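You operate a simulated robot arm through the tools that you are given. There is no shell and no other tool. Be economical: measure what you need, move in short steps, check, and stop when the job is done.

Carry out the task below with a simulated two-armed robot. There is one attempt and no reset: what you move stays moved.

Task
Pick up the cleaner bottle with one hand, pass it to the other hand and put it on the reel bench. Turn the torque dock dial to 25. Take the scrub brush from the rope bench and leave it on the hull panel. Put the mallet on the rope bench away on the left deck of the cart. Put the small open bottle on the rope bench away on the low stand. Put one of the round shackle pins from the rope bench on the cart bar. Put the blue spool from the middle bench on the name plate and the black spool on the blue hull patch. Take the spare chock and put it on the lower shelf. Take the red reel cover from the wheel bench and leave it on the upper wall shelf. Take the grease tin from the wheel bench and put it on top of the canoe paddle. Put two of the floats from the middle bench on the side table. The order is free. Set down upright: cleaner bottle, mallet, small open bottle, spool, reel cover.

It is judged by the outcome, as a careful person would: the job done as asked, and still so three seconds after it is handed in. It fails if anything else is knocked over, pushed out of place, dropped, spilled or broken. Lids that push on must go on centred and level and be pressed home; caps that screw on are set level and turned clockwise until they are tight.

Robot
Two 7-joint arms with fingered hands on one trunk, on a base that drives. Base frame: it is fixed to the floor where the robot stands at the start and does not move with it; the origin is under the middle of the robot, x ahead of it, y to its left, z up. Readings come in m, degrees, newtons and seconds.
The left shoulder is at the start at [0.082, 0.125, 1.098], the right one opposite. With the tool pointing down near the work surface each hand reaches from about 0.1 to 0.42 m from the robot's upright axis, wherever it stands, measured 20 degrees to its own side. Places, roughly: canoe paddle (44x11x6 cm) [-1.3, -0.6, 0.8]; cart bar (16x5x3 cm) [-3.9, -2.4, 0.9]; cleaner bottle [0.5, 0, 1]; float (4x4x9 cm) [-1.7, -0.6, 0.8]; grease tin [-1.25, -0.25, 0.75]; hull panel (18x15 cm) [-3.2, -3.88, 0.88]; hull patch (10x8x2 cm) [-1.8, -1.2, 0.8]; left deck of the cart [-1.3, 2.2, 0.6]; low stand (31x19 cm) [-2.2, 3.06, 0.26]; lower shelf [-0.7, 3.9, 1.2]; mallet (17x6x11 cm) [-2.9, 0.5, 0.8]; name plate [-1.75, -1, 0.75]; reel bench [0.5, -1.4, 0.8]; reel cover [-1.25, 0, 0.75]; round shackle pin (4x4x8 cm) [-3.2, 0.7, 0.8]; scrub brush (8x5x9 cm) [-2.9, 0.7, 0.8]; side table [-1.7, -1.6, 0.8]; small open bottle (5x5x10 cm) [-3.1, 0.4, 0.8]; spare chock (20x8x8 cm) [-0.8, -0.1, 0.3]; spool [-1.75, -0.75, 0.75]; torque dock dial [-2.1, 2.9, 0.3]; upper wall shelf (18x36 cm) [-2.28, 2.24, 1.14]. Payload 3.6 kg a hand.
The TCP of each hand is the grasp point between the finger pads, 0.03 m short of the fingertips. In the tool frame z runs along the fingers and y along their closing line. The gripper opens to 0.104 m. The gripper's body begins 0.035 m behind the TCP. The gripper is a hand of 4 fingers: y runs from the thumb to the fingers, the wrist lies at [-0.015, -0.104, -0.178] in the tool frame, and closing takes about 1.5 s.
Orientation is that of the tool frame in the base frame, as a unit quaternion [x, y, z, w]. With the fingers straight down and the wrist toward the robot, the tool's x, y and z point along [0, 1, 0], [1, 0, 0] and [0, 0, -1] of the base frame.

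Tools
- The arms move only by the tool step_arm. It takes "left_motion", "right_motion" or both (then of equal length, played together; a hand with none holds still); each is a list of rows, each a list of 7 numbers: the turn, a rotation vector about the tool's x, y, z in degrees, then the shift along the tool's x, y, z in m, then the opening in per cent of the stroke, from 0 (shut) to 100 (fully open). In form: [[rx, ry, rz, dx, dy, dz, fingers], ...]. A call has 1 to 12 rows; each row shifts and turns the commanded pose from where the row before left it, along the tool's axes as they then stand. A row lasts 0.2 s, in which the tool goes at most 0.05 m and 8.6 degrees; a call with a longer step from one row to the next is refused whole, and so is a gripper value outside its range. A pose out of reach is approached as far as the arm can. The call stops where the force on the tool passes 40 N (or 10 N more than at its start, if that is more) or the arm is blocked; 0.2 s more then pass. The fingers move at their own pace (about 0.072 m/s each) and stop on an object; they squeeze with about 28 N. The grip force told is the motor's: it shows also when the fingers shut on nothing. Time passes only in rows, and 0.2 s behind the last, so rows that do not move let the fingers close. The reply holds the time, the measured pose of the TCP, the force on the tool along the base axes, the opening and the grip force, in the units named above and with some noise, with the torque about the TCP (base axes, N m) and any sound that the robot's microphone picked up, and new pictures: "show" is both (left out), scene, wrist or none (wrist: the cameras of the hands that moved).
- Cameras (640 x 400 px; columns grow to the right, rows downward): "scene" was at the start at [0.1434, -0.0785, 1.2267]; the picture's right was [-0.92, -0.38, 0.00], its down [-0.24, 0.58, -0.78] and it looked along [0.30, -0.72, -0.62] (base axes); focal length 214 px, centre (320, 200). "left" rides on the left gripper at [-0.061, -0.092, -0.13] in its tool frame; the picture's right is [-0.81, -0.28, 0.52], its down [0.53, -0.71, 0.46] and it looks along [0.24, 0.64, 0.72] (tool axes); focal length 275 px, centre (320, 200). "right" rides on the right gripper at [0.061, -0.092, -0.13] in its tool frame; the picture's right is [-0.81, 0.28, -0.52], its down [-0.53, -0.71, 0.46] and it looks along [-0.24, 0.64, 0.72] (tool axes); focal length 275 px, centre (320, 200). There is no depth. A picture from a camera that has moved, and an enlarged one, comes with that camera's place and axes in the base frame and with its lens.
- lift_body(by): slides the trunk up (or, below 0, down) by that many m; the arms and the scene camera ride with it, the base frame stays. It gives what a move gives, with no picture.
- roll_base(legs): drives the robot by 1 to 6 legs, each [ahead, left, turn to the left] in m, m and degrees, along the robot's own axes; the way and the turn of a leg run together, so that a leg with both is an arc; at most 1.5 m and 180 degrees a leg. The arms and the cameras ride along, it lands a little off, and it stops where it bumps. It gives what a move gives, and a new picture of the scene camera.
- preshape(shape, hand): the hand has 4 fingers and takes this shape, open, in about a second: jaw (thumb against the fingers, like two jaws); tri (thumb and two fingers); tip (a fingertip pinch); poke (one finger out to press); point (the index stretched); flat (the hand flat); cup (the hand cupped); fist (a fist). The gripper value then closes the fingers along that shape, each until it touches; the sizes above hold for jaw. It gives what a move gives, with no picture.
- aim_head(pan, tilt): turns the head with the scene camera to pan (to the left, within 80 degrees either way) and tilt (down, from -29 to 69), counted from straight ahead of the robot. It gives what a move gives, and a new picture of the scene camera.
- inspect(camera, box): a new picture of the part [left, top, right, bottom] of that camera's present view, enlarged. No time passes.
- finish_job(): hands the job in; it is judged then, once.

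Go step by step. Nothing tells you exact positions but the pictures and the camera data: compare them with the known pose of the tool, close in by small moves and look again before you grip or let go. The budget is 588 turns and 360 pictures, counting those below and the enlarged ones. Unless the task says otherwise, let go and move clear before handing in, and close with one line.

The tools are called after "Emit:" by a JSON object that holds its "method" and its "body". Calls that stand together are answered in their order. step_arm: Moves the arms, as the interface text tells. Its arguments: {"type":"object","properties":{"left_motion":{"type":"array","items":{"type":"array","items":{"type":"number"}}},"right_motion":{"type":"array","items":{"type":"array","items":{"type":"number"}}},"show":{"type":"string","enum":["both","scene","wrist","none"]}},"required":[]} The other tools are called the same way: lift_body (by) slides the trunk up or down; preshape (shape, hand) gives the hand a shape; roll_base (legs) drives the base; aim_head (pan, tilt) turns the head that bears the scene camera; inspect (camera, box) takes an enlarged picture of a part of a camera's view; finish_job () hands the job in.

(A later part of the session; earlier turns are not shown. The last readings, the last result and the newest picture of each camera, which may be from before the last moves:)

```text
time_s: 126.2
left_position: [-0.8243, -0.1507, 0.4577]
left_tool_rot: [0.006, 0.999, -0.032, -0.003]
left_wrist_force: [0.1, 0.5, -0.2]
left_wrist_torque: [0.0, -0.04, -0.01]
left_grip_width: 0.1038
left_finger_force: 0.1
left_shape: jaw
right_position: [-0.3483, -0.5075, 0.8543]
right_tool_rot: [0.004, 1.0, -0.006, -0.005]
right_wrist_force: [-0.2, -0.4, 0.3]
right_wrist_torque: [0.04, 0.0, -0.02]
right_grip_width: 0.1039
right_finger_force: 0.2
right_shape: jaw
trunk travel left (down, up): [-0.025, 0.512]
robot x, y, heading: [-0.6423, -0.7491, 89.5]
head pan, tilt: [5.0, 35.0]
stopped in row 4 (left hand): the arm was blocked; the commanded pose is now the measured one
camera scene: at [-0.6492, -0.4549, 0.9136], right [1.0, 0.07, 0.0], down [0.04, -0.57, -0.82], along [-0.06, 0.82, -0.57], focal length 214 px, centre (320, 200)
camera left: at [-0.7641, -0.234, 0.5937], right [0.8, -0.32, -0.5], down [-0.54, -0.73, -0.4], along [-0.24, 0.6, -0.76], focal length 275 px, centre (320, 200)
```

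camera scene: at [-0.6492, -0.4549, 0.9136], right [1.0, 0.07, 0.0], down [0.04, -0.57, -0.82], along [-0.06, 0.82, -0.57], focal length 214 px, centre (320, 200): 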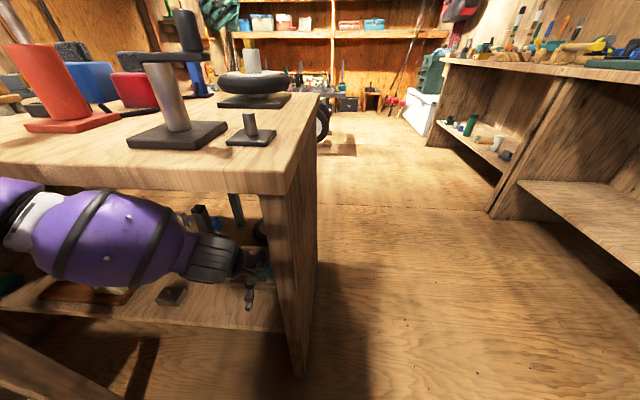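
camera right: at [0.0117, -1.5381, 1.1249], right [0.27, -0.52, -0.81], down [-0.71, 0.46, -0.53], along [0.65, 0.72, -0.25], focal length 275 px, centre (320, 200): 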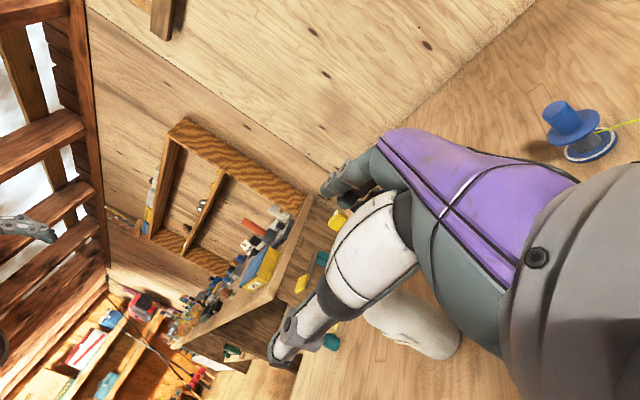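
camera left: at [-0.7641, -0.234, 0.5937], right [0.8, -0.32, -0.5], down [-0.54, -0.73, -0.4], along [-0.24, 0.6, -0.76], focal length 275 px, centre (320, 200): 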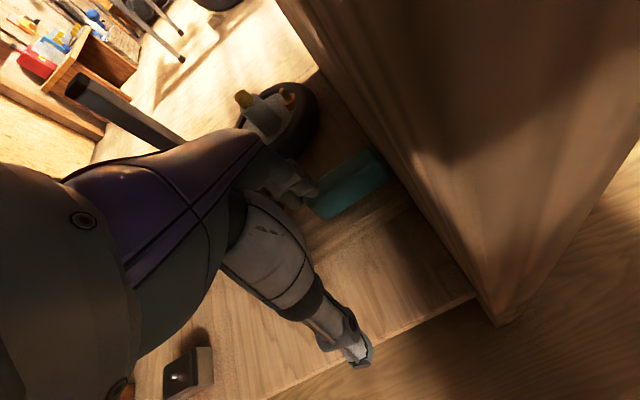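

The elbow is being blocked by the bench edge because the arm is too folded. I'll back the hand out, stand a bit farther back and tilt the hand ~20° forward so wrist is lower and outside.

Emit:
{"method": "step_arm", "body": {"left_motion": [[0, 0, 0, 0, -0.03, 0, 100], [0, 0, 0, 0, -0.03, -0.01, 100], [-8, 0, 0, 0, -0.03, -0.01, 100], [-8, 0, 0, 0, 0, 0, 100], [-8, 0, 0, 0, 0, 0, 100]], "show": "none"}}

Emit:
{"method": "roll_base", "body": {"legs": [[-0.04, 0.05, 0]]}}

```text
time_s: 127.5
left_position: [-0.8258, -0.2362, 0.4852]
left_tool_rot: [0.008, 0.984, 0.18, -0.001]
left_wrist_force: [-0.2, -0.5, -0.2]
left_wrist_torque: [0.02, -0.06, -0.02]
left_grip_width: 0.104
left_finger_force: 0.1
left_shape: jaw
right_position: [-0.3479, -0.5071, 0.8529]
right_tool_rot: [0.004, 1.0, -0.006, -0.006]
right_wrist_force: [-0.7, 0.5, 0.0]
right_wrist_torque: [0.01, 0.0, -0.01]
right_grip_width: 0.1038
right_finger_force: 0.1
right_shape: jaw
trunk travel left (down, up): [-0.025, 0.512]
robot x, y, heading: [-0.644, -0.7477, 89.0]
head pan, tilt: [5.0, 35.0]
```

```text
time_s: 128.6
left_position: [-0.8644, -0.2739, 0.4838]
left_tool_rot: [0.015, 0.984, 0.177, 0.0]
left_wrist_force: [-1.1, -0.5, 0.3]
left_wrist_torque: [-0.01, 0.03, 0.0]
left_grip_width: 0.1038
left_finger_force: 0.2
left_shape: jaw
right_position: [-0.3913, -0.5445, 0.8529]
right_tool_rot: [0.007, 1.0, -0.005, -0.005]
right_wrist_force: [0.7, -0.5, 0.0]
right_wrist_torque: [-0.02, 0.04, 0.0]
right_grip_width: 0.1039
right_finger_force: 0.1
right_shape: jaw
trunk travel left (down, up): [-0.025, 0.512]
robot x, y, heading: [-0.6885, -0.7824, 89.0]
head pan, tilt: [5.0, 35.0]
stopped in leg 1: the robot was blocked; the commanded pose is now the measured one
camera scene: at [-0.6914, -0.4911, 0.9133], right [1.0, 0.07, 0.0], down [0.04, -0.57, -0.82], along [-0.06, 0.82, -0.57], focal length 214 px, centre (320, 200)
```

scene: 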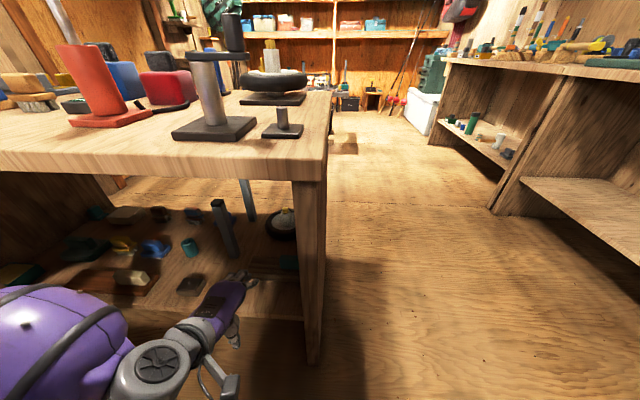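

The elbow is now low and outside. Nudge the base right a bit and reach forward over the grip.

Emit:
{"method": "roll_base", "body": {"legs": [[0, -0.02, 0]]}}

Emit:
{"method": "step_arm", "body": {"left_motion": [[0, 0, 0, -0.01, 0.028, 0.01, 100], [0, 0, 0, -0.01, 0.028, 0.01, 100], [0, 0, 0, 0, 0.028, 0.01, 100], [0, 0, 0, 0, 0.028, 0.01, 100], [0, 0, 0, 0, 0.028, 0.01, 100], [0, 0, 0, 0, 0.028, 0.01, 100]], "show": "both"}}

```text
time_s: 129.5
left_position: [-0.8438, -0.2751, 0.4844]
left_tool_rot: [0.013, 0.984, 0.176, 0.0]
left_wrist_force: [-0.1, 0.2, 0.0]
left_wrist_torque: [-0.01, -0.02, 0.01]
left_grip_width: 0.104
left_finger_force: 0.1
left_shape: jaw
right_position: [-0.3712, -0.5441, 0.8522]
right_tool_rot: [0.008, 1.0, -0.006, -0.005]
right_wrist_force: [0.3, -0.2, 0.5]
right_wrist_torque: [0.02, 0.03, 0.01]
right_grip_width: 0.1038
right_finger_force: 0.1
right_shape: jaw
trunk travel left (down, up): [-0.025, 0.512]
robot x, y, heading: [-0.669, -0.7851, 89.3]
head pan, tilt: [5.0, 35.0]
camera scene: at [-0.673, -0.4911, 0.9131], right [1.0, 0.07, 0.0], down [0.04, -0.57, -0.82], along [-0.06, 0.82, -0.57], focal length 214 px, centre (320, 200)
```

scene: 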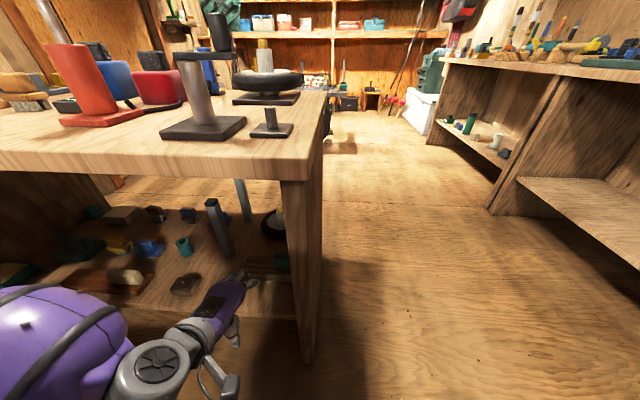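

```text
time_s: 130.9
left_position: [-0.8207, -0.0943, 0.4852]
left_tool_rot: [0.013, 0.984, 0.176, 0.0]
left_wrist_force: [0.3, 0.3, -0.5]
left_wrist_torque: [-0.03, -0.01, 0.0]
left_grip_width: 0.1039
left_finger_force: 0.1
left_shape: jaw
right_position: [-0.3721, -0.5441, 0.8526]
right_tool_rot: [0.007, 1.0, -0.007, -0.005]
right_wrist_force: [-0.6, 0.6, -0.8]
right_wrist_torque: [-0.01, -0.03, 0.02]
right_grip_width: 0.1036
right_finger_force: 0.2
right_shape: jaw
trunk travel left (down, up): [-0.025, 0.512]
robot x, y, heading: [-0.6672, -0.7836, 89.1]
head pan, tilt: [5.0, 35.0]
camera scene: at [-0.673, -0.491, 0.9131], right [1.0, 0.07, 0.0], down [0.04, -0.57, -0.82], along [-0.06, 0.82, -0.57], focal length 214 px, centre (320, 200)
camera left: at [-0.7627, -0.2278, 0.575], right [0.81, -0.1, -0.58], down [-0.55, -0.5, -0.67], along [-0.22, 0.86, -0.45], focal length 275 px, centre (320, 200)
```

scene: 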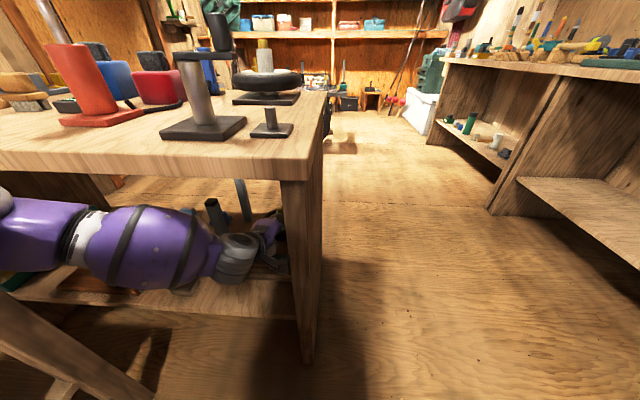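
left: 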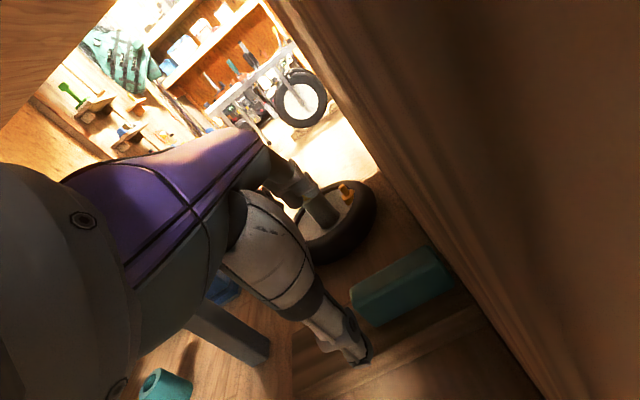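

Emit:
{"method": "inspect", "body": {"camera": "left", "box": [260, 180, 500, 330]}}

```text
2.67 times, centred on (380, 255) of left
camera zoom: at [-0.7627, -0.2278, 0.575], right [0.81, -0.1, -0.58], down [-0.55, -0.5, -0.67], along [-0.22, 0.86, -0.45], focal length 734 px, centre (160, 53)
```

zoom: 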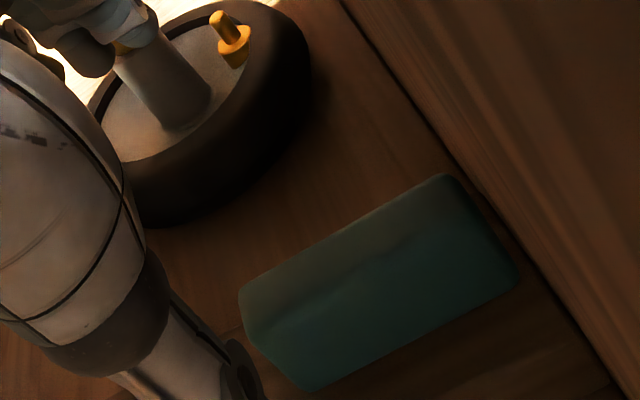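

The teal grip spans x -0.84…-0.76, y≈-0.074…-0.049, top z≈0.386. Half-close the fingers and advance along the tool axis.

Emit:
{"method": "step_arm", "body": {"left_motion": [[0, 0, 0, 0, 0, 0, 52], [0, 0, 0, 0, 0, 0.02, 52], [0, 0, 0, 0, 0, 0.02, 52], [0, 0, 0, 0, 0, 0.02, 52]], "show": "wrist"}}

```text
time_s: 131.9
left_position: [-0.8223, -0.0759, 0.4312]
left_tool_rot: [0.013, 0.984, 0.176, 0.001]
left_wrist_force: [-15.8, -23.1, 14.1]
left_wrist_torque: [0.19, -2.5, -3.68]
left_grip_width: 0.0544
left_finger_force: 0.0
left_shape: jaw
right_position: [-0.3727, -0.5466, 0.8536]
right_tool_rot: [0.005, 1.0, -0.004, -0.006]
right_wrist_force: [0.7, 0.7, 0.2]
right_wrist_torque: [-0.04, 0.0, 0.0]
right_grip_width: 0.1036
right_finger_force: 0.0
right_shape: jaw
trunk travel left (down, up): [-0.025, 0.512]
robot x, y, heading: [-0.6706, -0.7817, 88.9]
head pan, tilt: [5.0, 35.0]
camera left: at [-0.7641, -0.2097, 0.5211], right [0.81, -0.1, -0.58], down [-0.55, -0.5, -0.67], along [-0.22, 0.86, -0.45], focal length 275 px, centre (320, 200)
```

left: 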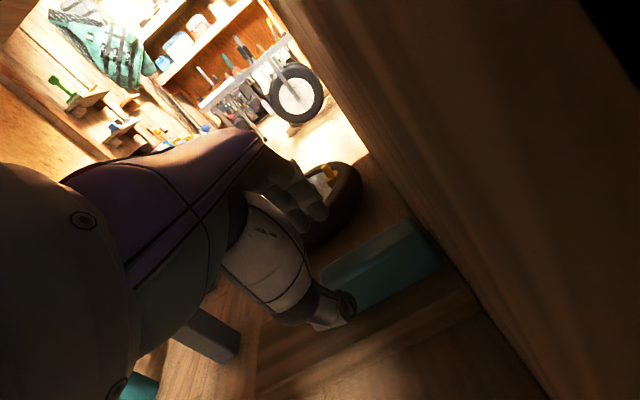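

The wrist side is likely rubbing the side panel. Shift 1.2 cm left and yaw the hand 8° so the wrist clears it.

Emit:
{"method": "step_arm", "body": {"left_motion": [[0, 0, 0, 0.012, 0, -0.01, 52], [0, 0, 8, 0, 0, 0, 52], [0, 0, 0, 0, 0, 0, 52]], "show": "wrist"}}

```text
time_s: 132.7
left_position: [-0.8326, -0.0778, 0.4389]
left_tool_rot: [0.083, 0.981, 0.176, -0.012]
left_wrist_force: [0.3, -1.0, -0.5]
left_wrist_torque: [-0.01, -0.01, -0.02]
left_grip_width: 0.0543
left_finger_force: 0.1
left_shape: jaw
right_position: [-0.3733, -0.5446, 0.8529]
right_tool_rot: [0.007, 1.0, -0.006, -0.005]
right_wrist_force: [-0.7, -0.4, 0.1]
right_wrist_torque: [0.05, -0.01, -0.02]
right_grip_width: 0.1037
right_finger_force: 0.1
right_shape: jaw
trunk travel left (down, up): [-0.025, 0.512]
robot x, y, heading: [-0.6685, -0.7838, 89.0]
head pan, tilt: [5.0, 35.0]
camera left: at [-0.7882, -0.217, 0.5271], right [0.76, -0.2, -0.62], down [-0.64, -0.42, -0.64], along [-0.13, 0.89, -0.45], focal length 275 px, centre (320, 200)
```

left: 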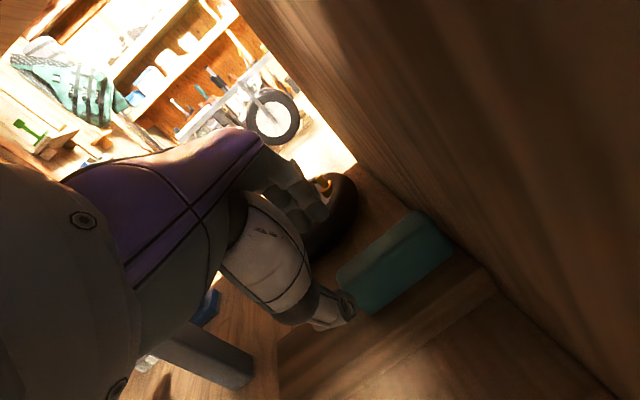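

Free now. Advance the last 4 cm and close.

Emit:
{"method": "step_arm", "body": {"left_motion": [[0, 0, 0, -0.002, 0.002, 0.02, 52], [0, 0, 0, 0, 0.002, 0.018, 52]], "show": "wrist"}}

```text
time_s: 133.3
left_position: [-0.8294, -0.0611, 0.4055]
left_tool_rot: [0.082, 0.981, 0.177, -0.012]
left_wrist_force: [-0.2, -0.6, 0.2]
left_wrist_torque: [-0.02, 0.02, 0.03]
left_grip_width: 0.0541
left_finger_force: 0.1
left_shape: jaw
right_position: [-0.3726, -0.5442, 0.8529]
right_tool_rot: [0.007, 1.0, -0.006, -0.005]
right_wrist_force: [0.9, -1.0, 0.0]
right_wrist_torque: [-0.03, 0.01, -0.01]
right_grip_width: 0.1038
right_finger_force: 0.1
right_shape: jaw
trunk travel left (down, up): [-0.025, 0.512]
robot x, y, heading: [-0.6693, -0.7836, 88.9]
head pan, tilt: [5.0, 35.0]
camera left: at [-0.7852, -0.2015, 0.4924], right [0.76, -0.2, -0.62], down [-0.64, -0.42, -0.64], along [-0.13, 0.89, -0.45], focal length 275 px, centre (320, 200)
```

left: 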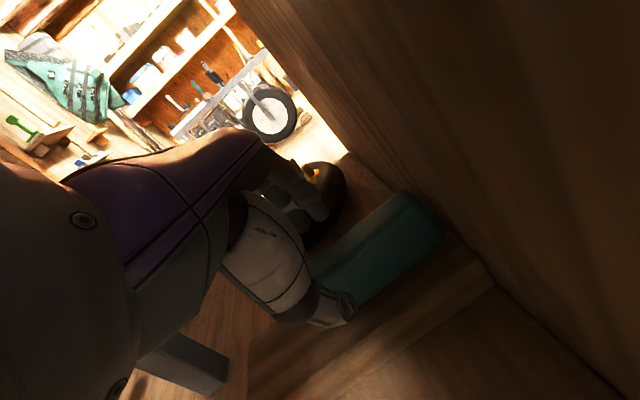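

Emit:
{"method": "step_arm", "body": {"left_motion": [[0, 0, 0, 0, -0.002, 0.008, 52], [0, 0, 0, 0, 0, 0, 0], [0, 0, 0, 0, 0, 0, 0], [0, 0, 0, 0, 0, 0, 0], [0, 0, 0, 0, 0, 0, 0], [0, 0, 0, 0, 0, 0, 0]], "show": "wrist"}}

```text
time_s: 134.7
left_position: [-0.8297, -0.0626, 0.3976]
left_tool_rot: [0.081, 0.981, 0.176, -0.012]
left_wrist_force: [0.1, -2.4, 3.5]
left_wrist_torque: [0.08, -0.01, 0.03]
left_grip_width: 0.0218
left_finger_force: 28.2
left_shape: jaw
right_position: [-0.3724, -0.5451, 0.8542]
right_tool_rot: [0.007, 1.0, -0.005, -0.005]
right_wrist_force: [-0.5, -0.4, -0.1]
right_wrist_torque: [0.02, -0.01, 0.02]
right_grip_width: 0.1038
right_finger_force: 0.1
right_shape: jaw
trunk travel left (down, up): [-0.025, 0.512]
robot x, y, heading: [-0.6665, -0.7839, 88.7]
head pan, tilt: [5.0, 35.0]
camera left: at [-0.7852, -0.2015, 0.4844], right [0.76, -0.2, -0.62], down [-0.64, -0.42, -0.64], along [-0.13, 0.89, -0.44], focal length 275 px, centre (320, 200)
```

left: 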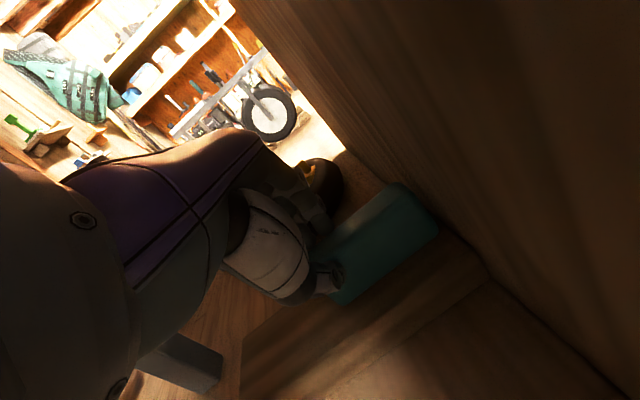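

Gripped (22 mm). Lift gently.

Emit:
{"method": "step_arm", "body": {"left_motion": [[0, 0, 0, 0, 0.004, -0.01, 0], [0, 0, 0, 0, 0.004, -0.01, 0], [0, 0, 0, 0, 0.004, -0.01, 0], [0, 0, 0, 0, 0, 0, 0]], "show": "both"}}

```text
time_s: 135.7
left_position: [-0.8282, -0.0612, 0.4283]
left_tool_rot: [0.083, 0.981, 0.175, -0.012]
left_wrist_force: [-1.9, -0.4, -4.4]
left_wrist_torque: [-0.07, 0.17, 0.14]
left_grip_width: 0.0204
left_finger_force: 27.8
left_shape: jaw
right_position: [-0.3731, -0.5449, 0.853]
right_tool_rot: [0.007, 1.0, -0.006, -0.005]
right_wrist_force: [0.4, 0.0, -0.2]
right_wrist_torque: [-0.01, -0.03, -0.02]
right_grip_width: 0.1036
right_finger_force: 0.0
right_shape: jaw
trunk travel left (down, up): [-0.025, 0.512]
robot x, y, heading: [-0.6663, -0.7837, 89.0]
head pan, tilt: [5.0, 35.0]
camera scene: at [-0.6733, -0.4908, 0.913], right [1.0, 0.07, 0.0], down [0.04, -0.57, -0.82], along [-0.06, 0.82, -0.57], focal length 214 px, centre (320, 200)
camera left: at [-0.7837, -0.2008, 0.5157], right [0.76, -0.2, -0.62], down [-0.64, -0.42, -0.64], along [-0.13, 0.89, -0.45], focal length 275 px, centre (320, 200)
```

scene: 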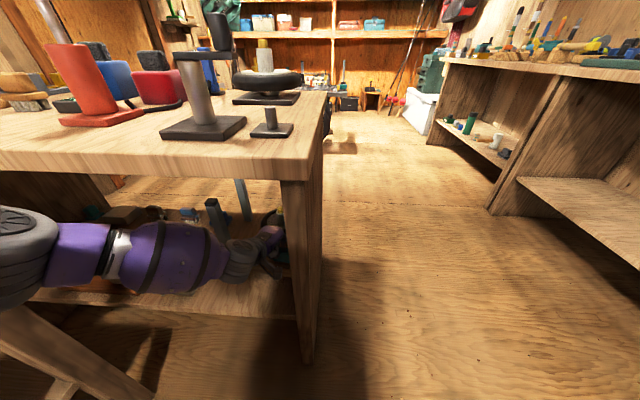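
left: 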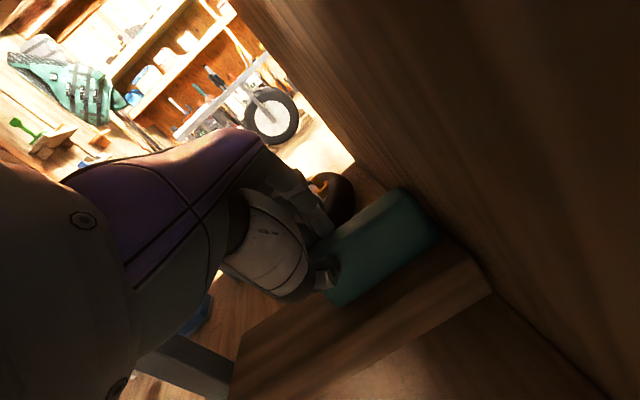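

Lifted and level. Raise a little more and back the base straight out.

Emit:
{"method": "step_arm", "body": {"left_motion": [[0, 0, 0, 0.005, 0.004, -0.01, 0], [0, 0, 0, 0.005, 0.004, -0.01, 0], [0, 0, 0, 0, 0, 0, 0]], "show": "none"}}

Emit:
{"method": "roll_base", "body": {"legs": [[-0.3, 0, 0]]}}

```text
time_s: 136.5
left_position: [-0.8383, -0.0592, 0.4496]
left_tool_rot: [0.082, 0.981, 0.175, -0.013]
left_wrist_force: [0.1, -0.1, -4.6]
left_wrist_torque: [-0.02, -0.02, 0.02]
left_grip_width: 0.0205
left_finger_force: 27.6
left_shape: jaw
right_position: [-0.3708, -0.5439, 0.8528]
right_tool_rot: [0.006, 1.0, -0.005, -0.005]
right_wrist_force: [-1.0, 0.3, -0.3]
right_wrist_torque: [-0.04, 0.0, 0.01]
right_grip_width: 0.104
right_finger_force: 0.0
right_shape: jaw
trunk travel left (down, up): [-0.025, 0.512]
robot x, y, heading: [-0.6702, -0.7824, 88.8]
head pan, tilt: [5.0, 35.0]
```

```text
time_s: 138.5
left_position: [-0.8457, -0.3615, 0.4494]
left_tool_rot: [0.078, 0.981, 0.176, -0.013]
left_wrist_force: [0.4, -0.3, -4.2]
left_wrist_torque: [-0.02, -0.06, 0.04]
left_grip_width: 0.02
left_finger_force: 27.8
left_shape: jaw
right_position: [-0.3786, -0.8453, 0.8528]
right_tool_rot: [0.003, 1.0, -0.006, -0.005]
right_wrist_force: [0.5, -0.2, 0.3]
right_wrist_torque: [-0.02, -0.01, 0.01]
right_grip_width: 0.1038
right_finger_force: 0.0
right_shape: jaw
trunk travel left (down, up): [-0.025, 0.512]
robot x, y, heading: [-0.6738, -1.085, 89.2]
head pan, tilt: [5.0, 35.0]
camera scene: at [-0.6791, -0.7927, 0.913], right [1.0, 0.08, 0.0], down [0.04, -0.57, -0.82], along [-0.06, 0.82, -0.57], focal length 214 px, centre (320, 200)
```

scene: 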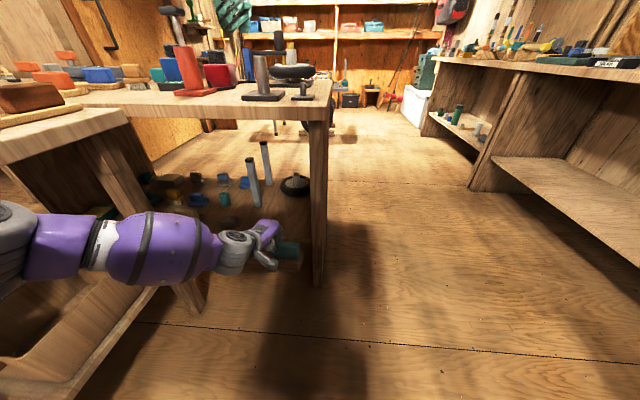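

The chock is out. Move into the aisle, raise the trunk, and tuck the chock in.

Emit:
{"method": "roll_base", "body": {"legs": [[-0.1, -0.35, 0]]}}

Emit:
{"method": "lift_body", "body": {"by": 0.3}}

Emit:
{"method": "step_arm", "body": {"left_motion": [[8, 0, 0, 0, 0, -0.03, 0], [8, 0, -8, 0, 0, -0.03, 0], [4.5, 0, 0, 0, -0.02, -0.03, 0], [0, 0, 0, 0, -0.03, -0.03, 0], [0, 0, 0, 0, -0.03, -0.03, 0], [0, 0, 0, 0.02, -0.03, -0.03, 0], [0, 0, 0, 0.02, -0.03, 0, 0]], "show": "both"}}

```text
time_s: 141.5
left_position: [-0.633, -0.4466, 0.4423]
left_tool_rot: [0.064, 0.983, 0.174, -0.001]
left_wrist_force: [-0.8, 0.4, -3.6]
left_wrist_torque: [-0.03, -0.04, 0.0]
left_grip_width: 0.02
left_finger_force: 28.1
left_shape: jaw
right_position: [-0.168, -0.9159, 0.8586]
right_tool_rot: [-0.014, 1.0, -0.016, 0.016]
right_wrist_force: [-0.3, -0.4, 0.0]
right_wrist_torque: [0.05, 0.01, 0.01]
right_grip_width: 0.1037
right_finger_force: 0.0
right_shape: jaw
trunk travel left (down, up): [-0.025, 0.512]
robot x, y, heading: [-0.4334, -1.1654, 90.5]
head pan, tilt: [5.0, 35.0]
stopped in leg 1: the robot was blocked; the commanded pose is now the measured one
camera scene: at [-0.4697, -0.8731, 0.9125], right [0.99, 0.1, 0.03], down [0.08, -0.57, -0.82], along [-0.07, 0.81, -0.58], focal length 214 px, centre (320, 200)
```

scene: 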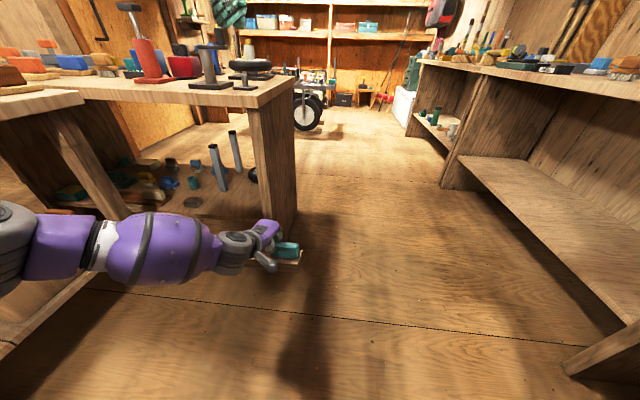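

```text
time_s: 144.5
left_position: [-0.6148, -0.4448, 0.7634]
left_tool_rot: [0.069, 0.98, 0.187, -0.015]
left_wrist_force: [-0.2, -0.3, -4.0]
left_wrist_torque: [-0.03, -0.05, -0.01]
left_grip_width: 0.02
left_finger_force: 28.0
left_shape: jaw
right_position: [-0.1387, -0.9193, 1.1509]
right_tool_rot: [-0.012, 1.0, -0.011, -0.002]
right_wrist_force: [-0.4, 0.4, 0.7]
right_wrist_torque: [0.0, 0.02, 0.05]
right_grip_width: 0.1037
right_finger_force: 0.0
right_shape: jaw
trunk travel left (down, up): [-0.325, 0.212]
robot x, y, heading: [-0.4273, -1.1708, 90.6]
head pan, tilt: [5.0, 35.0]
```

```text
refused: row 2 steps farther than a row can; nothing moved
```

Bumped the reel bench side lightly with the right elbow; I'll move on forward. First tuck the chock in.

Emit:
{"method": "step_arm", "body": {"left_motion": [[8, 0, 0, 0, 0, -0.03, 0], [8, 0, 0, 0, 0, -0.03, 0], [4.5, 0, 0, 0, -0.02, -0.03, 0], [0, 0, -8, 0, -0.03, -0.03, 0], [0, 0, 0, 0, -0.03, -0.03, 0], [0, 0, 0, 0.02, -0.03, -0.03, 0], [0, 0, 0, 0.02, -0.03, 0, 0]], "show": "both"}}

Emit:
{"method": "aim_head", "body": {"pan": -70, "tilt": 35}}

```text
time_s: 146.1
left_position: [-0.6557, -0.6078, 0.9389]
left_tool_rot: [-0.004, 1.0, 0.011, -0.026]
left_wrist_force: [-0.5, 0.1, -3.9]
left_wrist_torque: [0.04, -0.06, 0.0]
left_grip_width: 0.0199
left_finger_force: 27.8
left_shape: jaw
right_position: [-0.1408, -0.9185, 1.1525]
right_tool_rot: [-0.013, 1.0, -0.01, -0.003]
right_wrist_force: [0.3, 0.5, 0.5]
right_wrist_torque: [0.0, 0.0, 0.01]
right_grip_width: 0.1039
right_finger_force: 0.1
right_shape: jaw
trunk travel left (down, up): [-0.325, 0.212]
robot x, y, heading: [-0.4286, -1.1693, 90.5]
head pan, tilt: [5.0, 35.0]
camera scene: at [-0.44, -0.9671, 1.2275], right [1.0, 0.1, 0.0], down [0.06, -0.57, -0.82], along [-0.08, 0.82, -0.57], focal length 214 px, centre (320, 200)
camera left: at [-0.588, -0.701, 1.064], right [0.78, -0.25, -0.57], down [-0.55, -0.71, -0.45], along [-0.29, 0.66, -0.69], focal length 275 px, centre (320, 200)
```

scene: 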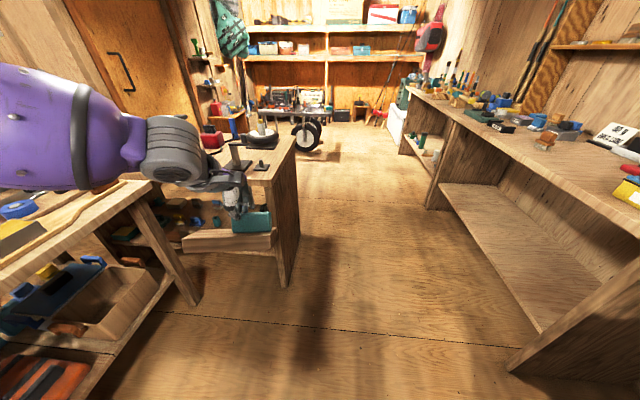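
left: 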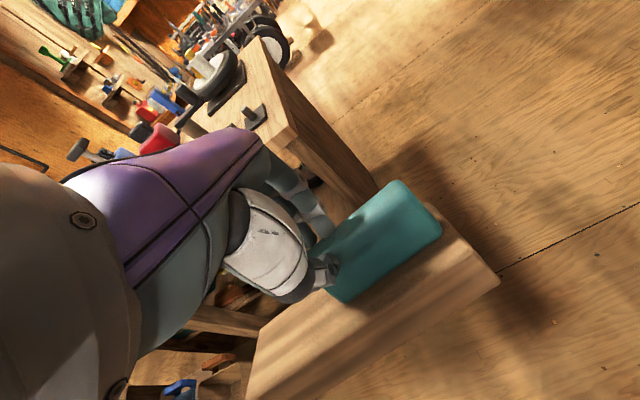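

```text
time_s: 147.6
left_position: [-0.656, -0.6063, 0.9389]
left_tool_rot: [-0.005, 1.0, 0.011, -0.027]
left_wrist_force: [0.2, 0.1, -3.8]
left_wrist_torque: [0.07, -0.04, -0.03]
left_grip_width: 0.0203
left_finger_force: 27.5
left_shape: jaw
right_position: [-0.1395, -0.9182, 1.1529]
right_tool_rot: [-0.012, 1.0, -0.011, -0.002]
right_wrist_force: [-0.4, 0.1, -0.1]
right_wrist_torque: [0.0, 0.0, 0.01]
right_grip_width: 0.1039
right_finger_force: 0.0
right_shape: jaw
trunk travel left (down, up): [-0.325, 0.212]
robot x, y, heading: [-0.4253, -1.1678, 90.5]
head pan, tilt: [-70.0, 35.0]
camera scene: at [-0.3486, -1.0234, 1.2275], right [0.35, -0.94, 0.0], down [-0.54, -0.2, -0.82], along [0.77, 0.29, -0.57], focal length 214 px, centre (320, 200)
```

scene: 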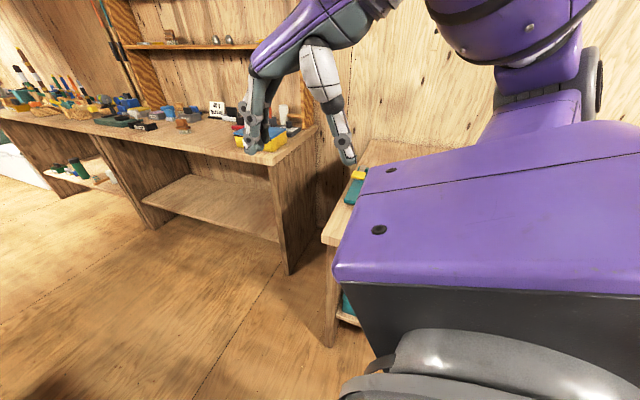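

Retract the left hand more, move ahead past the reel bench corner, then shift right into the aisle.

Emit:
{"method": "step_arm", "body": {"left_motion": [[0, 0, 0, 0, -0.04, 0, 0], [0, 0, 0, 0, -0.04, 0, 0], [0, 0, 0, 0, -0.04, 0.0, 0]], "show": "none"}}

Emit:
{"method": "aim_head", "body": {"pan": 10, "tilt": 30}}

Emit:
{"method": "roll_base", "body": {"legs": [[0.35, 0, 0], [0, -0.22, 0]]}}

```text
time_s: 148.4
left_position: [-0.6563, -0.7292, 0.9363]
left_tool_rot: [-0.005, 1.0, 0.013, -0.025]
left_wrist_force: [0.4, -0.7, -3.1]
left_wrist_torque: [0.05, -0.06, -0.01]
left_grip_width: 0.0199
left_finger_force: 27.9
left_shape: jaw
right_position: [-0.1393, -0.9201, 1.1526]
right_tool_rot: [-0.012, 1.0, -0.01, -0.003]
right_wrist_force: [0.2, -0.1, -0.5]
right_wrist_torque: [-0.01, -0.02, 0.0]
right_grip_width: 0.1036
right_finger_force: 0.0
right_shape: jaw
trunk travel left (down, up): [-0.325, 0.212]
robot x, y, heading: [-0.4298, -1.1685, 90.5]
head pan, tilt: [-70.0, 35.0]
```

```text
time_s: 149.9
left_position: [-0.6553, -0.7271, 0.9362]
left_tool_rot: [-0.004, 1.0, 0.013, -0.026]
left_wrist_force: [-0.3, -0.5, -4.2]
left_wrist_torque: [0.05, -0.08, 0.01]
left_grip_width: 0.0201
left_finger_force: 27.9
left_shape: jaw
right_position: [-0.1388, -0.9182, 1.1513]
right_tool_rot: [-0.012, 1.0, -0.011, -0.002]
right_wrist_force: [-0.1, 0.4, -0.6]
right_wrist_torque: [0.02, 0.01, 0.0]
right_grip_width: 0.1039
right_finger_force: 0.1
right_shape: jaw
trunk travel left (down, up): [-0.325, 0.212]
robot x, y, heading: [-0.4298, -1.1682, 90.3]
head pan, tilt: [10.0, 30.0]
camera scene: at [-0.4474, -0.9655, 1.2353], right [0.98, 0.18, 0.0], down [0.09, -0.49, -0.87], along [-0.16, 0.85, -0.5], focal length 214 px, centre (320, 200)
```

scene: 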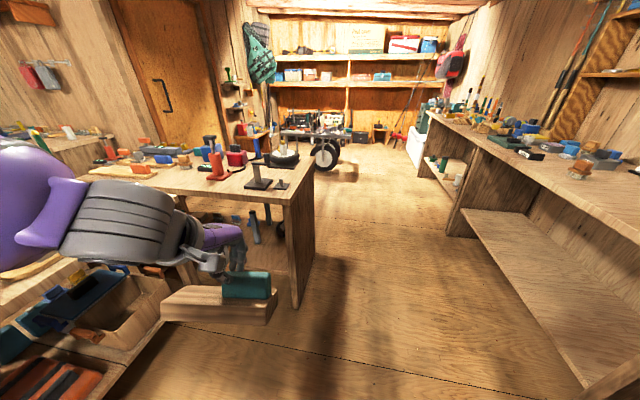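

```text
time_s: 154.3
left_position: [-0.4382, -0.3775, 0.9352]
left_tool_rot: [-0.001, 1.0, 0.012, -0.027]
left_wrist_force: [0.6, 0.9, -3.4]
left_wrist_torque: [0.03, -0.08, -0.01]
left_grip_width: 0.0201
left_finger_force: 28.0
left_shape: jaw
right_position: [0.0771, -0.5691, 1.1523]
right_tool_rot: [-0.009, 1.0, -0.011, -0.002]
right_wrist_force: [-0.6, 0.4, -0.9]
right_wrist_torque: [0.01, -0.02, 0.01]
right_grip_width: 0.1038
right_finger_force: 0.1
right_shape: jaw
trunk travel left (down, up): [-0.325, 0.212]
robot x, y, heading: [-0.2155, -0.8182, 90.0]
head pan, tilt: [10.0, 30.0]
camera scene: at [-0.2312, -0.6146, 1.2353], right [0.98, 0.18, 0.0], down [0.09, -0.49, -0.87], along [-0.15, 0.85, -0.5], focal length 214 px, centre (320, 200)
```

scene: 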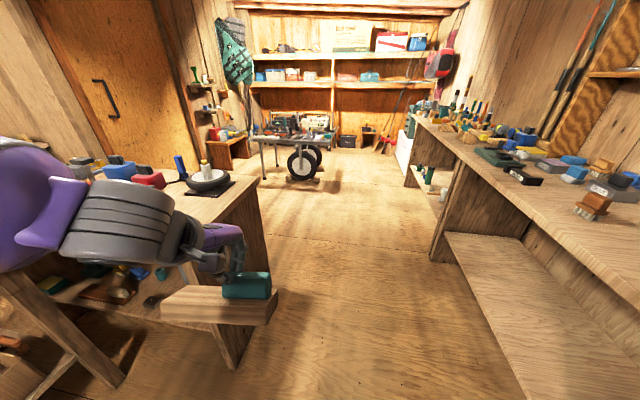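

Clear path. Drive north past the wheel bench, then turn to face it from its north side.

Emit:
{"method": "roll_base", "body": {"legs": [[1.45, 0, 0], [0.3, 0.2, 0]]}}

Emit:
{"method": "roll_base", "body": {"legs": [[0, 0, 160]]}}

```text
time_s: 163.6
left_position: [-0.6671, 1.3784, 0.9363]
left_tool_rot: [-0.008, 1.0, 0.012, -0.026]
left_wrist_force: [-0.6, -0.6, -3.4]
left_wrist_torque: [0.06, -0.04, 0.02]
left_grip_width: 0.02
left_finger_force: 28.2
left_shape: jaw
right_position: [-0.1502, 1.1916, 1.1509]
right_tool_rot: [-0.015, 1.0, -0.011, -0.002]
right_wrist_force: [-0.7, 0.1, 0.0]
right_wrist_torque: [-0.02, 0.0, 0.0]
right_grip_width: 0.1037
right_finger_force: 0.1
right_shape: jaw
trunk travel left (down, up): [-0.325, 0.212]
robot x, y, heading: [-0.4368, 0.9369, 90.9]
head pan, tilt: [10.0, 30.0]
camera scene: at [-0.4579, 1.1422, 1.2352], right [0.98, 0.19, 0.0], down [0.09, -0.49, -0.87], along [-0.16, 0.85, -0.5], focal length 214 px, centre (320, 200)
```

scene: 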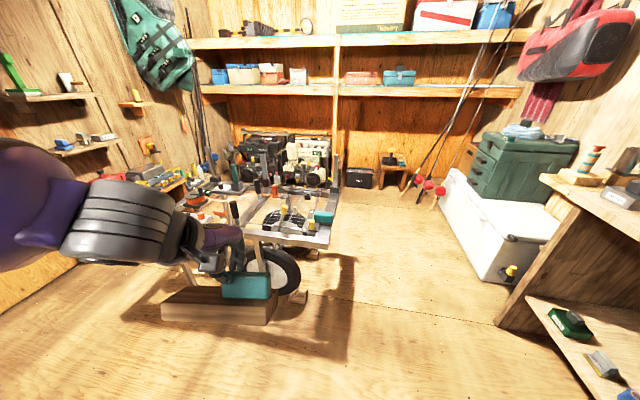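

```text
time_s: 170.6
left_position: [-0.3666, 0.449, 0.9354]
left_tool_rot: [0.987, -0.16, 0.024, 0.016]
left_wrist_force: [-0.3, 0.2, -3.9]
left_wrist_torque: [-0.07, 0.08, 0.0]
left_grip_width: 0.0199
left_finger_force: 27.9
left_shape: jaw
right_position: [-0.7919, 0.7963, 1.1516]
right_tool_rot: [0.988, -0.152, 0.005, -0.011]
right_wrist_force: [0.5, -0.4, -0.4]
right_wrist_torque: [-0.01, 0.02, -0.01]
right_grip_width: 0.1038
right_finger_force: 0.1
right_shape: jaw
trunk travel left (down, up): [-0.325, 0.212]
robot x, y, heading: [-0.4371, 0.9427, -108.4]
head pan, tilt: [10.0, 30.0]
camera scene: at [-0.4875, 0.7434, 1.2353], right [-0.99, 0.15, 0.0], down [0.07, 0.49, -0.87], along [-0.13, -0.86, -0.5], focal length 214 px, centre (320, 200)
```

scene: 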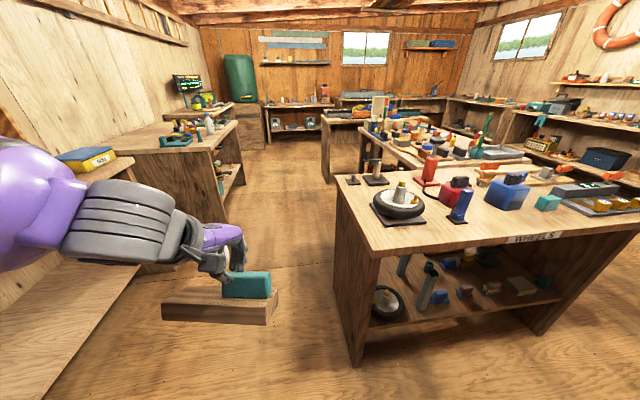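

The cover is at about (-1.12,0.09) and the bench's north edge at y≈0.30. Raise and swing the chock out to the left, then drive in front of the cover.

Emit:
{"method": "step_arm", "body": {"left_motion": [[0, 0, 0, 0.02, -0.02, -0.03, 0], [0, 0, 0, 0.02, -0.03, -0.03, 0], [0, 0, 0, 0.02, -0.03, -0.03, 0], [0, 0, 0, 0.02, -0.03, -0.03, 0], [0, 0, 0, 0.02, -0.03, -0.03, 0]], "show": "none"}}

Emit:
{"method": "roll_base", "body": {"legs": [[0, 0, 18.5], [0.2, -0.55, 0]]}}

```text
time_s: 171.8
left_position: [-0.2317, 0.5373, 1.0957]
left_tool_rot: [0.987, -0.161, 0.024, 0.017]
left_wrist_force: [0.3, 0.6, -4.7]
left_wrist_torque: [-0.03, 0.07, 0.02]
left_grip_width: 0.0202
left_finger_force: 28.2
left_shape: jaw
left hand out of reach, approached as far as the arm can: row 2, 3
right_position: [-0.7912, 0.797, 1.1515]
right_tool_rot: [0.988, -0.153, 0.004, -0.011]
right_wrist_force: [0.0, 0.5, 0.3]
right_wrist_torque: [0.0, 0.04, -0.02]
right_grip_width: 0.104
right_finger_force: 0.0
right_shape: jaw
trunk travel left (down, up): [-0.325, 0.212]
robot x, y, heading: [-0.4392, 0.9395, -108.4]
head pan, tilt: [10.0, 30.0]
```

```text
time_s: 178.1
left_position: [-0.6647, 0.4192, 1.0949]
left_tool_rot: [1.0, 0.002, 0.026, 0.012]
left_wrist_force: [-0.1, 0.2, -3.6]
left_wrist_torque: [-0.05, 0.09, -0.04]
left_grip_width: 0.0199
left_finger_force: 27.6
left_shape: jaw
right_position: [-1.2781, 0.4882, 1.1504]
right_tool_rot: [1.0, 0.009, 0.002, -0.011]
right_wrist_force: [-0.8, 0.4, 0.4]
right_wrist_torque: [-0.02, 0.0, -0.03]
right_grip_width: 0.1036
right_finger_force: 0.1
right_shape: jaw
trunk travel left (down, up): [-0.325, 0.212]
robot x, y, heading: [-0.9917, 0.7307, -89.9]
head pan, tilt: [10.0, 30.0]
camera scene: at [-0.9726, 0.5351, 1.2353], right [-0.98, -0.18, 0.0], down [-0.09, 0.49, -0.87], along [0.15, -0.85, -0.5], focal length 214 px, centre (320, 200)
```

scene: 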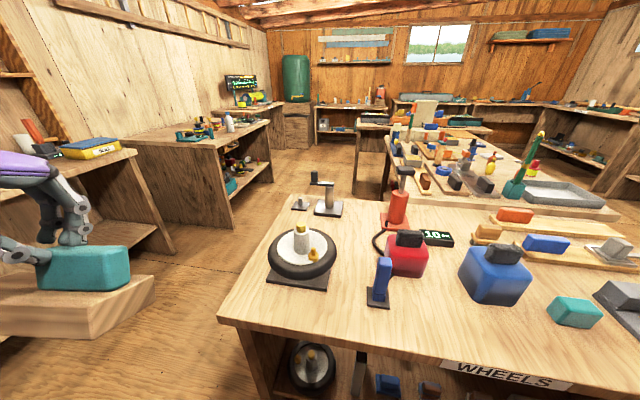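

Emit:
{"method": "aim_head", "body": {"pan": -15, "tilt": 45}}

Emit:
{"method": "inspect", "body": {"camera": "scene", "box": [270, 130, 430, 230]}}

```text
time_s: 179.0
left_position: [-0.665, 0.4195, 1.0945]
left_tool_rot: [1.0, 0.002, 0.026, 0.012]
left_wrist_force: [1.4, 0.4, -4.4]
left_wrist_torque: [-0.05, 0.07, -0.02]
left_grip_width: 0.02
left_finger_force: 28.2
left_shape: jaw
right_position: [-1.2787, 0.4888, 1.1528]
right_tool_rot: [1.0, 0.01, 0.003, -0.011]
right_wrist_force: [0.0, -0.3, -0.7]
right_wrist_torque: [-0.01, -0.01, 0.03]
right_grip_width: 0.1037
right_finger_force: 0.0
right_shape: jaw
trunk travel left (down, up): [-0.325, 0.212]
robot x, y, heading: [-0.9876, 0.7391, -90.0]
head pan, tilt: [-15.0, 45.0]
camera scene: at [-1.0091, 0.5455, 1.2127], right [-0.97, 0.25, 0.0], down [0.18, 0.68, -0.71], along [-0.18, -0.68, -0.71], focal length 214 px, centre (320, 200)
```

scene: 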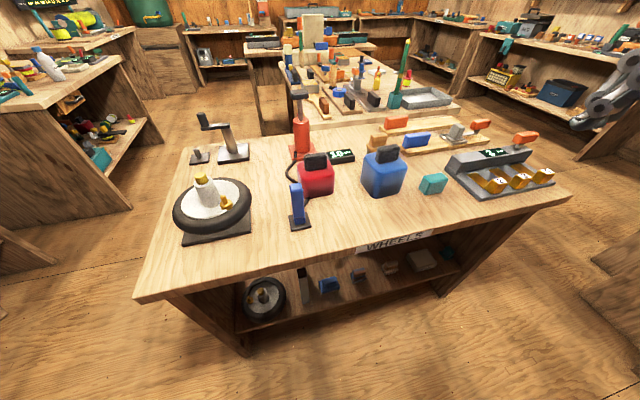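

```text
4.00 times, centred on (350, 180) of scene
camera zoom: at [-1.0091, 0.5455, 1.2127], right [-0.97, 0.25, 0.0], down [0.18, 0.68, -0.71], along [-0.18, -0.68, -0.71], focal length 858 px, centre (200, 280)
```

zoom: 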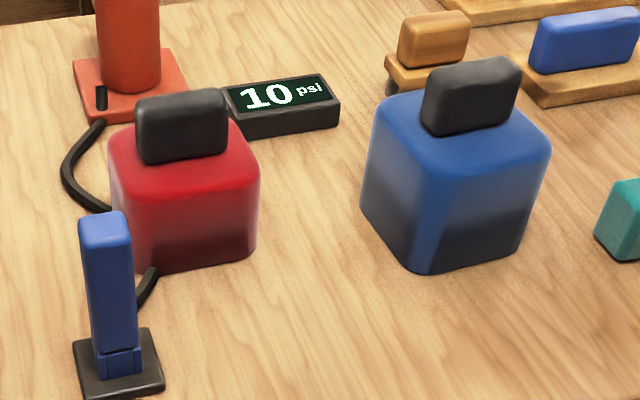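

Handle of the red cover is near (-1.114, 0.09, 0.89). Drive 18 cm closer and bring the right hand above it.

Emit:
{"method": "roll_base", "body": {"legs": [[0.18, 0, 0]]}}

Emit:
{"method": "step_arm", "body": {"right_motion": [[0, 0, 0, 0.04, 0, 0, 100], [0, 0, 0, 0.04, 0, 0.01, 100], [0, 0, 0, 0.04, 0, 0.02, 100], [0, 0, 0, 0.04, 0.01, 0.02, 100], [0, 0, 0, 0.005, 0.04, 0.02, 100], [0, 0, 0, 0, 0.04, 0.02, 100], [0, 0, 0, 0, 0.04, 0.02, 100], [0, 0, 0, 0, 0.04, 0.02, 100], [0, 0, 0, 0, 0.03, 0.01, 100]]}}

```text
time_s: 180.5
left_position: [-0.6637, 0.239, 1.0955]
left_tool_rot: [1.0, 0.002, 0.027, 0.012]
left_wrist_force: [0.3, -1.1, -4.4]
left_wrist_torque: [-0.06, 0.05, -0.02]
left_grip_width: 0.0202
left_finger_force: 27.5
left_shape: jaw
right_position: [-1.2779, 0.308, 1.152]
right_tool_rot: [1.0, 0.01, 0.002, -0.012]
right_wrist_force: [-0.6, 0.1, -0.2]
right_wrist_torque: [0.02, -0.04, 0.01]
right_grip_width: 0.1037
right_finger_force: 0.0
right_shape: jaw
trunk travel left (down, up): [-0.325, 0.212]
robot x, y, heading: [-0.9898, 0.5584, -89.8]
head pan, tilt: [-15.0, 45.0]
camera scene: at [-1.0087, 0.3656, 1.2126], right [-0.97, 0.26, 0.0], down [0.18, 0.68, -0.71], along [-0.18, -0.68, -0.71], focal length 214 px, centre (320, 200)
```

scene: 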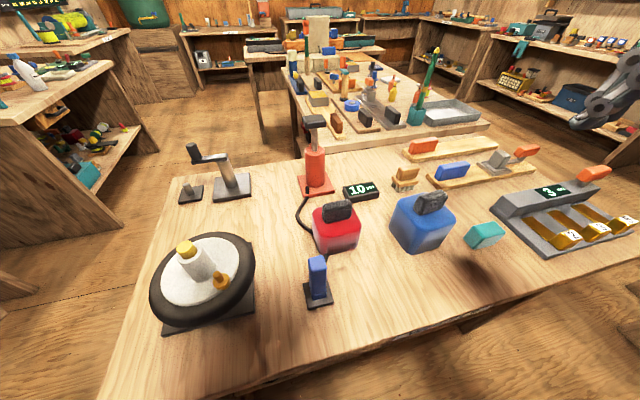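

```text
time_s: 181.5
left_position: [-0.6632, 0.2395, 1.0947]
left_tool_rot: [1.0, 0.001, 0.026, 0.011]
left_wrist_force: [-0.1, -0.6, -4.1]
left_wrist_torque: [-0.08, 0.03, 0.0]
left_grip_width: 0.02
left_finger_force: 27.7
left_shape: jaw
right_position: [-1.1327, 0.2951, 1.1418]
right_tool_rot: [1.0, 0.011, 0.002, -0.014]
right_wrist_force: [-51.2, 11.1, -0.1]
right_wrist_torque: [-1.63, -7.43, 5.77]
right_grip_width: 0.1038
right_finger_force: 0.0
right_shape: jaw
right hand out of reach, approached as far as the arm can: row 3, 4
trunk travel left (down, up): [-0.325, 0.212]
robot x, y, heading: [-0.9911, 0.5573, -89.8]
head pan, tilt: [-15.0, 45.0]
stopped in row 4 (right hand): the force on the tool passed its limit at 197 N (the readings are from after the stop); the commanded pose is now the measured one
camera scene: at [-1.0044, 0.3648, 1.2126], right [-0.98, 0.2, 0.0], down [0.14, 0.69, -0.71], along [-0.14, -0.69, -0.71], focal length 214 px, centre (320, 200)
camera right: at [-1.0747, 0.3847, 1.2755], right [-0.81, -0.31, 0.5], down [-0.55, 0.71, -0.44], along [-0.22, -0.63, -0.74], focal length 275 px, centre (320, 200)
```

scene: 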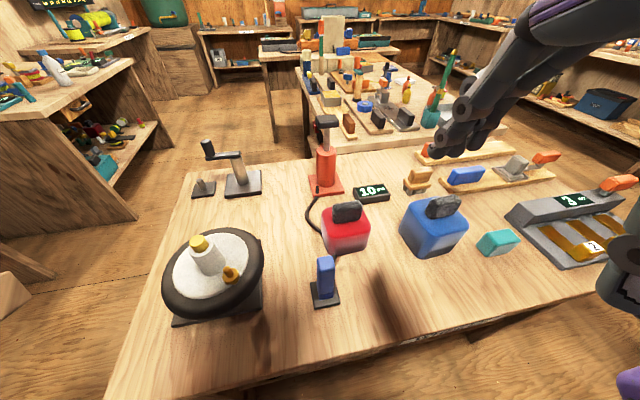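
right: 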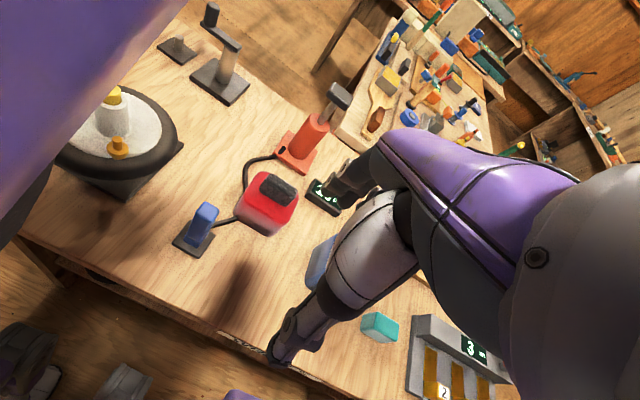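

The right arm bumped the head; back off sideways, extend forward first, then lower over the cover.

Emit:
{"method": "step_arm", "body": {"right_motion": [[0, 0, 0, -0.03, 0.01, 0.01, 100], [0, 0, 0, -0.01, 0.04, 0.02, 100], [0, 0, 0, 0, 0.04, 0.02, 100], [0, 0, 0, 0, 0.04, 0.02, 100], [0, 0, 0, 0.02, 0.04, 0.02, 100], [0, 0, 0, 0.03, 0.03, 0.02, 100], [0, 0, 0, 0.01, 0, 0.02, 100]]}}

```text
time_s: 183.1
left_position: [-0.6638, 0.2406, 1.0953]
left_tool_rot: [1.0, 0.001, 0.026, 0.012]
left_wrist_force: [-0.5, 0.3, -4.0]
left_wrist_torque: [-0.06, 0.01, 0.02]
left_grip_width: 0.02
left_finger_force: 28.3
left_shape: jaw
right_position: [-1.1079, 0.0976, 1.0108]
right_tool_rot: [1.0, 0.01, 0.004, -0.015]
right_wrist_force: [0.2, 0.4, -0.7]
right_wrist_torque: [0.01, -0.01, 0.0]
right_grip_width: 0.1041
right_finger_force: 0.1
right_shape: jaw
right hand out of reach, approached as far as the arm can: row 1
trunk travel left (down, up): [-0.325, 0.212]
robot x, y, heading: [-0.9891, 0.5581, -89.7]
head pan, tilt: [-15.0, 45.0]
camera scene: at [-1.009, 0.3663, 1.2127], right [-0.97, 0.26, 0.0], down [0.18, 0.68, -0.71], along [-0.18, -0.68, -0.71], focal length 214 px, centre (320, 200)
camera right: at [-1.0486, 0.1868, 1.1446], right [-0.81, -0.31, 0.5], down [-0.54, 0.72, -0.44], along [-0.22, -0.63, -0.74], focal length 275 px, centre (320, 200)
```

scene: 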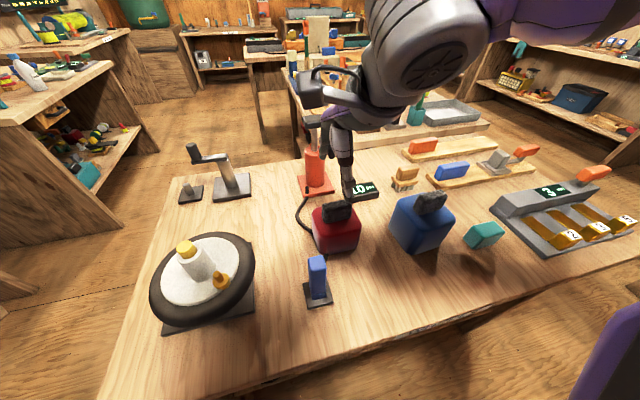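
right: 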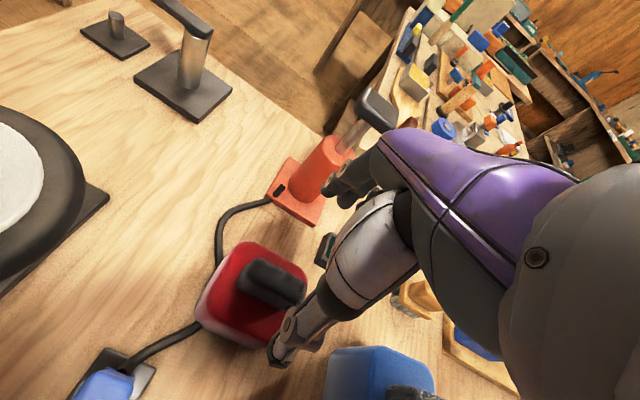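

Emit:
{"method": "inspect", "body": {"camera": "right", "box": [180, 220, 340, 320]}}

```text
4.00 times, centred on (260, 270) of right
camera zoom: at [-1.0486, 0.1868, 1.1446], right [-0.81, -0.31, 0.5], down [-0.54, 0.72, -0.44], along [-0.22, -0.63, -0.74], focal length 1101 px, centre (560, -80)
```

zoom: 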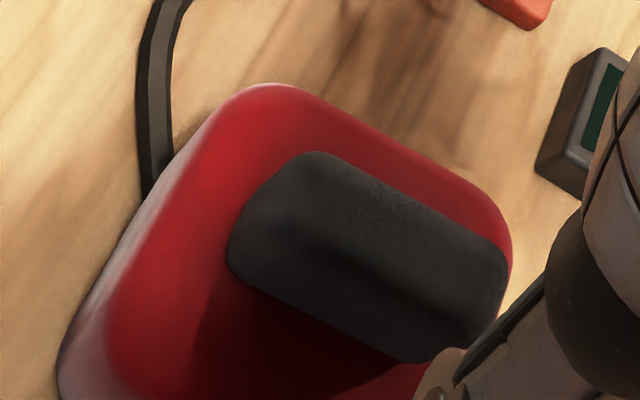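

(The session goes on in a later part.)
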